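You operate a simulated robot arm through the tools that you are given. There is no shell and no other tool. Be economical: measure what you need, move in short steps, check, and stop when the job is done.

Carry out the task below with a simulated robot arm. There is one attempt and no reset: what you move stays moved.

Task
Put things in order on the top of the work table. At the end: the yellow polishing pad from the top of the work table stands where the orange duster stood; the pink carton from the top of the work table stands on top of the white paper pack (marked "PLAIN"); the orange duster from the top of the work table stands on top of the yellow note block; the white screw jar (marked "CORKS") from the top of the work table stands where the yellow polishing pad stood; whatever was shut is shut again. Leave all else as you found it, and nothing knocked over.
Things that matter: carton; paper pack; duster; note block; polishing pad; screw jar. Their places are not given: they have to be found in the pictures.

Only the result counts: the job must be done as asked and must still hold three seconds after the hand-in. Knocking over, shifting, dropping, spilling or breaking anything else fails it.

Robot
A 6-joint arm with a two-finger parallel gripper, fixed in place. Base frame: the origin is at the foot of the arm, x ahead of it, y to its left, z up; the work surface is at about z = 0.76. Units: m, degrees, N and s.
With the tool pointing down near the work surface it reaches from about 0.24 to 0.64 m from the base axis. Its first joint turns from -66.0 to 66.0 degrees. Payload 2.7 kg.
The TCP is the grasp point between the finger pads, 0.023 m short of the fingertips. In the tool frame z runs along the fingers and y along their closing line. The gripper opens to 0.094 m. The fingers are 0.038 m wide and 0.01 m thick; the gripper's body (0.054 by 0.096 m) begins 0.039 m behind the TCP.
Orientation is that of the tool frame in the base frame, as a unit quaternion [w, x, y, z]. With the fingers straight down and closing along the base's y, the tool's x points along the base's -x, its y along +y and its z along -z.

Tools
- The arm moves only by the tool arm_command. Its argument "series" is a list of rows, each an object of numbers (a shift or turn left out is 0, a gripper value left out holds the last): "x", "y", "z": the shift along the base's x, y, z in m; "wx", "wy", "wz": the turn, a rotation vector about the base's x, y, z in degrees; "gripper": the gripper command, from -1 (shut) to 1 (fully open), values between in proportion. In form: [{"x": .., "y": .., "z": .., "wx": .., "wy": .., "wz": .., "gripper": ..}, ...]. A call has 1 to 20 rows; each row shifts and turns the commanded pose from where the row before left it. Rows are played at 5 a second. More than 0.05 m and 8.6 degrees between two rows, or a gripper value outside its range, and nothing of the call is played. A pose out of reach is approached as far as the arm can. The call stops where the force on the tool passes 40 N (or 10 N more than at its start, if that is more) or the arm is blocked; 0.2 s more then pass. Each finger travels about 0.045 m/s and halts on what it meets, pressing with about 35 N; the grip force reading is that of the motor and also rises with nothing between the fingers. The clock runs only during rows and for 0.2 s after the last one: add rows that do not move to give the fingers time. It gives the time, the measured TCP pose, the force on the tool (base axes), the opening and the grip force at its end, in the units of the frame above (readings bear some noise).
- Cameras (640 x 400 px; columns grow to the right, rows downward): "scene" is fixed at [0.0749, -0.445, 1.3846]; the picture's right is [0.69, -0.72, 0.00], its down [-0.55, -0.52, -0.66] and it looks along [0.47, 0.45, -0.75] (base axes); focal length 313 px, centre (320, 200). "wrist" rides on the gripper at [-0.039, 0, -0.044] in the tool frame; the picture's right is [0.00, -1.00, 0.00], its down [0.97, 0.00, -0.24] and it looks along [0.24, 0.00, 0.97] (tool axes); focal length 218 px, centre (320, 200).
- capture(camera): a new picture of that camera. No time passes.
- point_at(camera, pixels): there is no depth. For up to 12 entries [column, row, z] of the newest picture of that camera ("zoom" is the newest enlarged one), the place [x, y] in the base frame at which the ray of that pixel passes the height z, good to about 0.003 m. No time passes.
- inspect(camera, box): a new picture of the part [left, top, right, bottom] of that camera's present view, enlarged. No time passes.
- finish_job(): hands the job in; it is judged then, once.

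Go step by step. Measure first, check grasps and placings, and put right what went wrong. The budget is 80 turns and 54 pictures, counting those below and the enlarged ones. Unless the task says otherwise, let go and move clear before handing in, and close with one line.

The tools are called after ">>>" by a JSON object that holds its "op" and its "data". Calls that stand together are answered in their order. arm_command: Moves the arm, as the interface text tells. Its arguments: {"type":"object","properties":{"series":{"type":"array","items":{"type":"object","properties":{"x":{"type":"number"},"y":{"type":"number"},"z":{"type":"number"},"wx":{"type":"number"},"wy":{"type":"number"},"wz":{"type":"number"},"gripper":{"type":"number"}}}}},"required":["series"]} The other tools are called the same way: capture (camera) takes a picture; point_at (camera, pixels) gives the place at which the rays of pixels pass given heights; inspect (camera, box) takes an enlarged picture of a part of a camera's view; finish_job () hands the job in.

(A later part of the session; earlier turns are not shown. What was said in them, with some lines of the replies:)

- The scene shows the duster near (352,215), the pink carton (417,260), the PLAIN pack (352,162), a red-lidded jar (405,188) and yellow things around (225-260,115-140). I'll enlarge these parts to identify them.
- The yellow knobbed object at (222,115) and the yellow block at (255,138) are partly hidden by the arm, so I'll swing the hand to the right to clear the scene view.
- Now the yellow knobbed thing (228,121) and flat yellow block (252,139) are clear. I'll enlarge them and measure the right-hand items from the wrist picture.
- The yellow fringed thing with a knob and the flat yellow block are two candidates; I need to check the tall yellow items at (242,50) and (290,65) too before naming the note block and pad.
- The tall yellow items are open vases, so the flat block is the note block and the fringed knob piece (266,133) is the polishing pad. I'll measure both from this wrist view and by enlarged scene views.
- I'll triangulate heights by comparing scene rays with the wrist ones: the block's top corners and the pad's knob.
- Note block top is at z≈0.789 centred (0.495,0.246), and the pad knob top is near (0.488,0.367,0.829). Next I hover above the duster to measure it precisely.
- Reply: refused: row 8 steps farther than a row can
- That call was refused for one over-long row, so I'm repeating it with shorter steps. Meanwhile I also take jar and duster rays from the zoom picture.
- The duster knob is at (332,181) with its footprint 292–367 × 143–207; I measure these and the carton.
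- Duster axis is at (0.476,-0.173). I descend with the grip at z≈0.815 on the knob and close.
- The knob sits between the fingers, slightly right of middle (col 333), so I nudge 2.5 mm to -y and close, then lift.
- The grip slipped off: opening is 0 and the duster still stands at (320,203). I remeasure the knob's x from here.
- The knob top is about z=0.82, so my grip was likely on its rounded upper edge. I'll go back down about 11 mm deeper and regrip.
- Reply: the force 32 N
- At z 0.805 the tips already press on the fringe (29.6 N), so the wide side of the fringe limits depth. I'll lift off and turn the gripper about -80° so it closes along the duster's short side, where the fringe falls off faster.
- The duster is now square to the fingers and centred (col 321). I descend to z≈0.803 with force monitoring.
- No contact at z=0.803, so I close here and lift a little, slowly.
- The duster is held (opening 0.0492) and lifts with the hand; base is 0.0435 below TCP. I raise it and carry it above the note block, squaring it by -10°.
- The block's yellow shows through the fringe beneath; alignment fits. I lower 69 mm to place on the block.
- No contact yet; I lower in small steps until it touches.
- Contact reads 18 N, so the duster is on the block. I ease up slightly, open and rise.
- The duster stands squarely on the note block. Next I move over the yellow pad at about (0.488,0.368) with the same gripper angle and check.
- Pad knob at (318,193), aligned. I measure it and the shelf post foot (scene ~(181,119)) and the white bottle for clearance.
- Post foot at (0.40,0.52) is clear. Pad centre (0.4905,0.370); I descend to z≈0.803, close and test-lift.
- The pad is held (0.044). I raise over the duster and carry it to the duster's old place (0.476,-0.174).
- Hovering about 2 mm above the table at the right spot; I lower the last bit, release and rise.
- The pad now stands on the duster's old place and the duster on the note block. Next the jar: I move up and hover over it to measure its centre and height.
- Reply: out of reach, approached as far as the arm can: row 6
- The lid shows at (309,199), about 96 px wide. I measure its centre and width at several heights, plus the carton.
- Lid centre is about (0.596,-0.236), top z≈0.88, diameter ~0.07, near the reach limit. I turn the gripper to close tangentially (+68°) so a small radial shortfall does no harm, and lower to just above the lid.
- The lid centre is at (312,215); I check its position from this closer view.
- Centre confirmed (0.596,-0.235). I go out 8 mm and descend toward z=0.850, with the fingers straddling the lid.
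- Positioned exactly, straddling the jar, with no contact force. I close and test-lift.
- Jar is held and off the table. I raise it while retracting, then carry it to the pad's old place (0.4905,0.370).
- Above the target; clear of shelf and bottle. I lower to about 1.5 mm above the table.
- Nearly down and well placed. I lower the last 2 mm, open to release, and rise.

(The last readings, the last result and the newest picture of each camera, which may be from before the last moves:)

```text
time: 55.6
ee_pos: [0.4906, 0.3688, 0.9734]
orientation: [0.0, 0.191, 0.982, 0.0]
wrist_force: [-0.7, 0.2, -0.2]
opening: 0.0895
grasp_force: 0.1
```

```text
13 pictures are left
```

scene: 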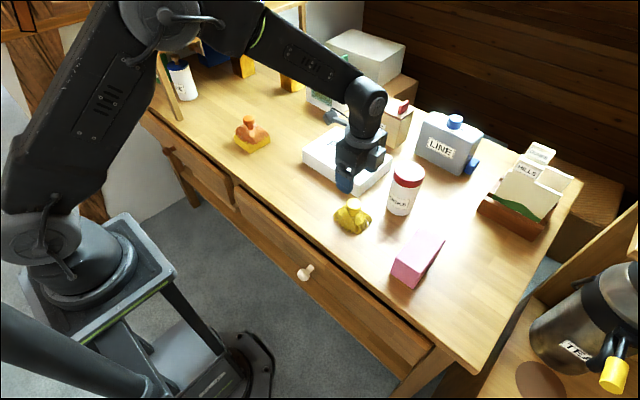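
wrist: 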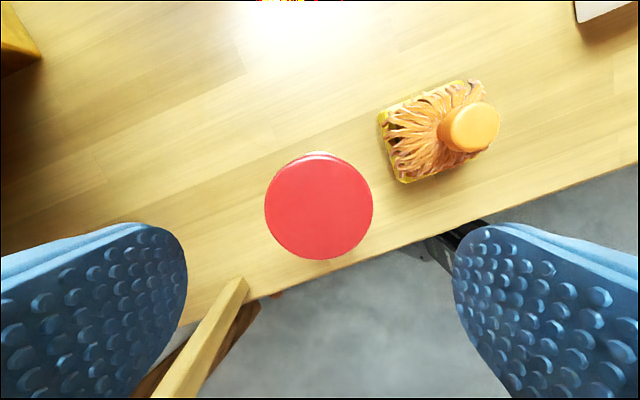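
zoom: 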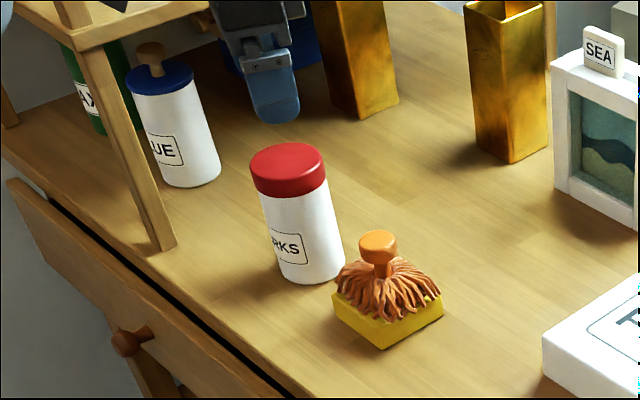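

The jar stands upright at the pad's old place. Now I move to above the carton, turning the gripper back (+22°) to close along y.

>>> {"op": "arm_command", "data": {"series": [{"y": -0.045, "wz": 4}, {"y": -0.045, "wz": 4}, {"y": -0.045, "wz": 4}, {"y": -0.045, "wz": 4}, {"y": -0.045, "wz": 4}, {"y": -0.045, "wz": 2}, {"y": -0.045}, {"y": -0.045}, {"y": -0.045}, {"y": -0.045}, {"y": -0.045}, {"y": -0.045}, {"y": -0.045}, {"y": -0.045}, {"y": -0.045, "x": -0.01}, {"y": -0.045, "x": -0.01}, {}]}}

>>> {"op": "capture", "data": {"camera": "wrist"}}

```text
time: 59.2
ee_pos: [0.4707, -0.3509, 0.9747]
orientation: [0.001, 0.0, 1.0, 0.0]
wrist_force: [0.4, -0.2, 0.0]
opening: 0.0894
grasp_force: 0.1
```

```text
12 pictures are left
```

wrist: 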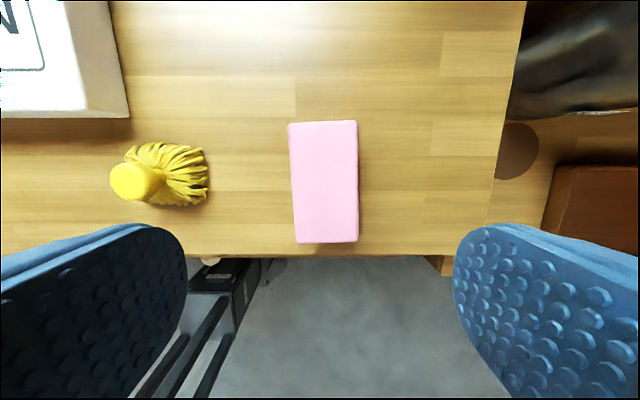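

Carton's top spans (288–358, 121–243). I measure its corners and the paper pack's near corner.

>>> {"op": "point_at", "data": {"camera": "wrist", "pixels": [[289, 123, 0.825], [357, 121, 0.825], [296, 243, 0.825], [358, 241, 0.825], [128, 117, 0.76], [108, 109, 0.795], [108, 109, 0.8]]}}

>>> {"op": "inspect", "data": {"camera": "scene", "box": [290, 110, 460, 220]}}

```text
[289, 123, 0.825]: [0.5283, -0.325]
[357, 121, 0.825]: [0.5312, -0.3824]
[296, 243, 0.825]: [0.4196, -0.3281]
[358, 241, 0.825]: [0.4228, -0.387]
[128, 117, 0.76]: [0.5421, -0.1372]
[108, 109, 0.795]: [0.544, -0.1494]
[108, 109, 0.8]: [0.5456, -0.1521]
```

```text
3.64 times, centred on (375, 165) of scene
```

zoom: 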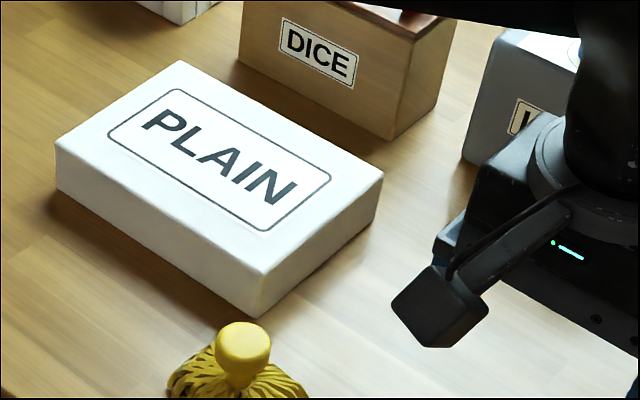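

I take the pack's corners from the zoom to get its top height and centre.

>>> {"op": "point_at", "data": {"camera": "zoom", "pixels": [[258, 318, 0.76], [260, 276, 0.785], [260, 276, 0.79], [260, 276, 0.795], [56, 145, 0.79], [181, 61, 0.79], [383, 174, 0.79], [56, 187, 0.76]]}}

```text
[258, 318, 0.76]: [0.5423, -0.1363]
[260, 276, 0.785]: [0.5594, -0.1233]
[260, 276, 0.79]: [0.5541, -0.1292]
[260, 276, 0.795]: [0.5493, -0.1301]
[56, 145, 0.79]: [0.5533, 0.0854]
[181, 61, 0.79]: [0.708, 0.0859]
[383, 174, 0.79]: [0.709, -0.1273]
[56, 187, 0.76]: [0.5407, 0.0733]
```

Pack top z≈0.80, centre ≈(0.622,-0.030); carton centre ≈(0.4755,-0.355), top 0.825. I descend on the carton to z≈0.797 and close.

>>> {"op": "arm_command", "data": {"series": [{"x": 0.005, "y": -0.004, "z": -0.03, "gripper": 1}, {"z": -0.045}, {"z": -0.045}, {"z": -0.035}, {"z": -0.0225}, {}]}}

>>> {"op": "capture", "data": {"camera": "wrist"}}

```text
time: 60.6
ee_pos: [0.4766, -0.3552, 0.7964]
orientation: [0.001, 0.0, 1.0, 0.001]
wrist_force: [-1.1, -0.6, 0.2]
opening: 0.0942
grasp_force: 0.1
```

```text
10 pictures are left
```

wrist: 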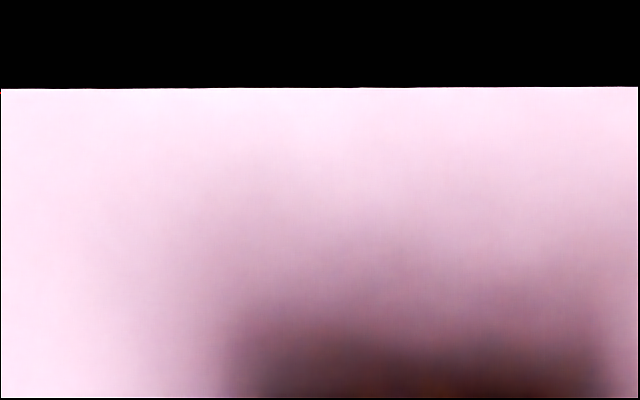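

No contact force and the camera is right over the carton's top. I close and test-lift.

>>> {"op": "arm_command", "data": {"series": [{"z": 0.003}, {"gripper": -1}, {}, {}, {}, {}]}}

>>> {"op": "arm_command", "data": {"series": [{"z": 0.005}, {"z": 0.01}, {"z": 0.03}, {"z": 0.045}, {"z": 0.03}, {}]}}

>>> {"op": "inspect", "data": {"camera": "scene", "box": [300, 110, 490, 300]}}

```text
time: 62.0
ee_pos: [0.4757, -0.3534, 0.8]
orientation: [0.001, 0.0, 1.0, 0.0]
wrist_force: [0.2, -0.1, 0.6]
opening: 0.0598
grasp_force: 35.4
```

```text
time: 63.4
ee_pos: [0.4744, -0.3553, 0.92]
orientation: [0.001, 0.001, 1.0, 0.0]
wrist_force: [0.2, 0.3, -3.0]
opening: 0.0599
grasp_force: 35.4
```

```text
2.11 times, centred on (395, 205) of scene
```

zoom: 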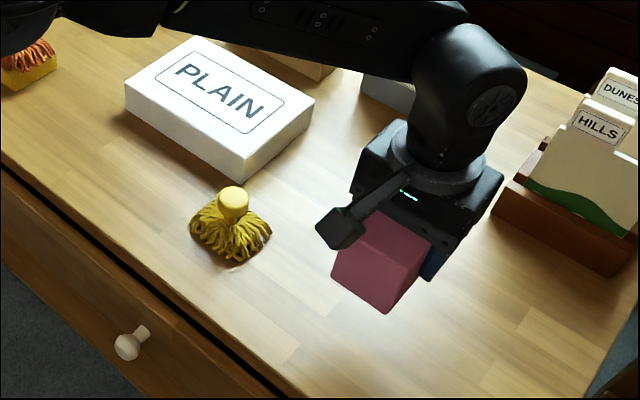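

Carton is held; base is 0.040 below TCP. I carry it over the pack to (0.615,-0.030).

>>> {"op": "arm_command", "data": {"series": [{"y": 0.02}, {"y": 0.04}, {"y": 0.045}, {"y": 0.045}, {"y": 0.045}, {"y": 0.04, "x": 0.02}, {"y": 0.035, "x": 0.03}, {"y": 0.03, "x": 0.03}, {"y": 0.025, "x": 0.03}, {"x": 0.03}, {}]}}

>>> {"op": "inspect", "data": {"camera": "scene", "box": [280, 60, 450, 220]}}

```text
time: 65.8
ee_pos: [0.6154, -0.03, 0.9178]
orientation: [0.0, 0.0, 1.0, -0.001]
wrist_force: [0.1, -0.3, -2.9]
opening: 0.0599
grasp_force: 35.4
```

```text
2.50 times, centred on (365, 140) of scene
```

zoom: 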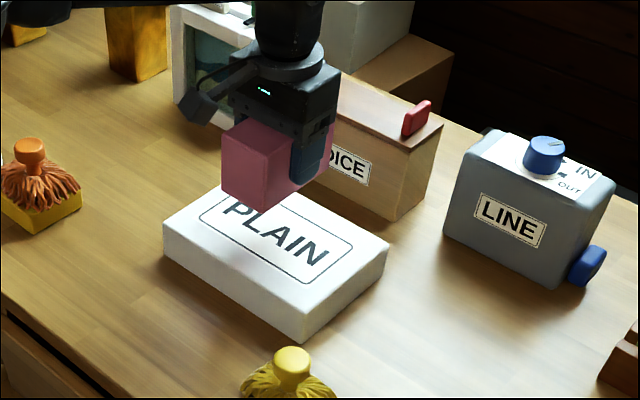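

Above the pack and clear of DICE and the frame. I lower to a few mm above, then in small steps until contact.

>>> {"op": "arm_command", "data": {"series": [{"z": -0.03}, {"z": -0.025}, {"z": -0.012}, {"z": -0.005}, {}]}}

>>> {"op": "arm_command", "data": {"series": [{"z": -0.002}, {"z": -0.002}, {"z": -0.002}, {}]}}

```text
time: 67.0
ee_pos: [0.6163, -0.0304, 0.8497]
orientation: [0.001, -0.001, 1.0, 0.0]
wrist_force: [-9.4, 0.3, 20.2]
opening: 0.06
grasp_force: 35.1
```

```text
time: 67.7
ee_pos: [0.6187, -0.0291, 0.849]
orientation: [0.007, 0.0, 1.0, -0.001]
wrist_force: [1.8, 0.7, 1.9]
opening: 0.0598
grasp_force: 35.1
stopped in row 3: the force on the tool passed its limit (the readings are from after the stop); the commanded pose is now the measured one
```

Contact came at z≈0.85, a bit earlier than expected, so the carton is down. I look before releasing.

>>> {"op": "inspect", "data": {"camera": "scene", "box": [290, 90, 420, 210]}}

```text
3.33 times, centred on (355, 150) of scene
```

zoom: 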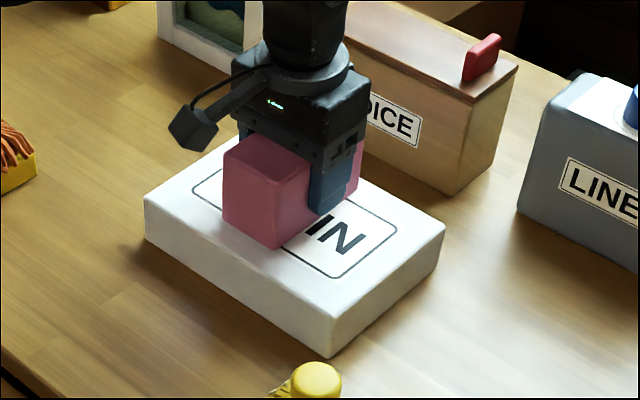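

The carton rests on the pack. I release and rise.

>>> {"op": "arm_command", "data": {"series": [{"gripper": 0.7}, {}, {}, {}, {"z": 0.02}, {"z": 0.04}, {"z": 0.045}, {"z": 0.03, "x": -0.03}, {"x": -0.04}, {"x": -0.04, "y": -0.02}, {"y": -0.045}, {"y": -0.045}, {"y": -0.045}, {}, {}]}}

>>> {"op": "capture", "data": {"camera": "scene"}}

>>> {"op": "inspect", "data": {"camera": "scene", "box": [290, 110, 460, 220]}}

```text
time: 70.9
ee_pos: [0.5088, -0.1861, 0.9826]
orientation: [0.006, 0.0, 1.0, -0.001]
wrist_force: [-0.2, -0.4, -1.0]
opening: 0.08
grasp_force: 0.1
```

```text
6 pictures are left
```

scene: 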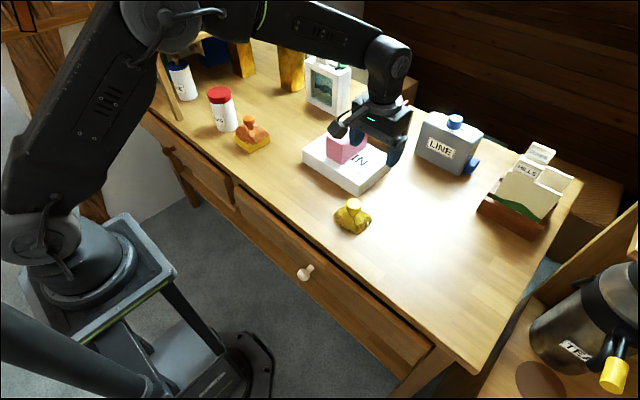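

```text
3.64 times, centred on (375, 165) of scene
```

zoom: 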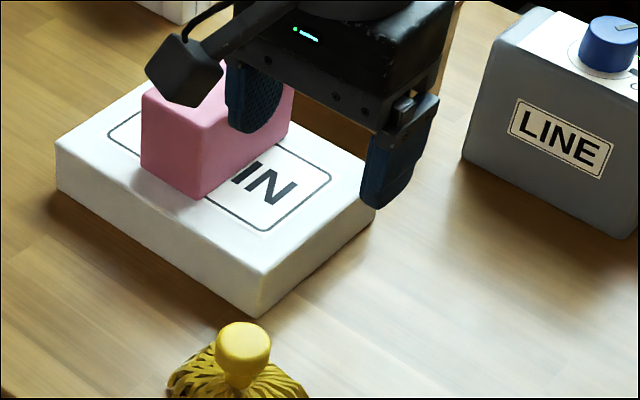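

The pack's corners are unmoved (front-bottom corner still at (258,318) in the zoom). The carton sits flat on it, and the duster, pad and jar stand in their places. The hand is clear, so I hand in.

>>> {"op": "finish_job", "data": {}}

```text
The job is handed in.
```

I moved all four objects, and the job is handed in: the pad stands where the duster was, the duster on the note block, the "CORKS" jar where the pad was, and the carton on the "PLAIN" pack. My last pictures showed nothing else moved or knocked over.
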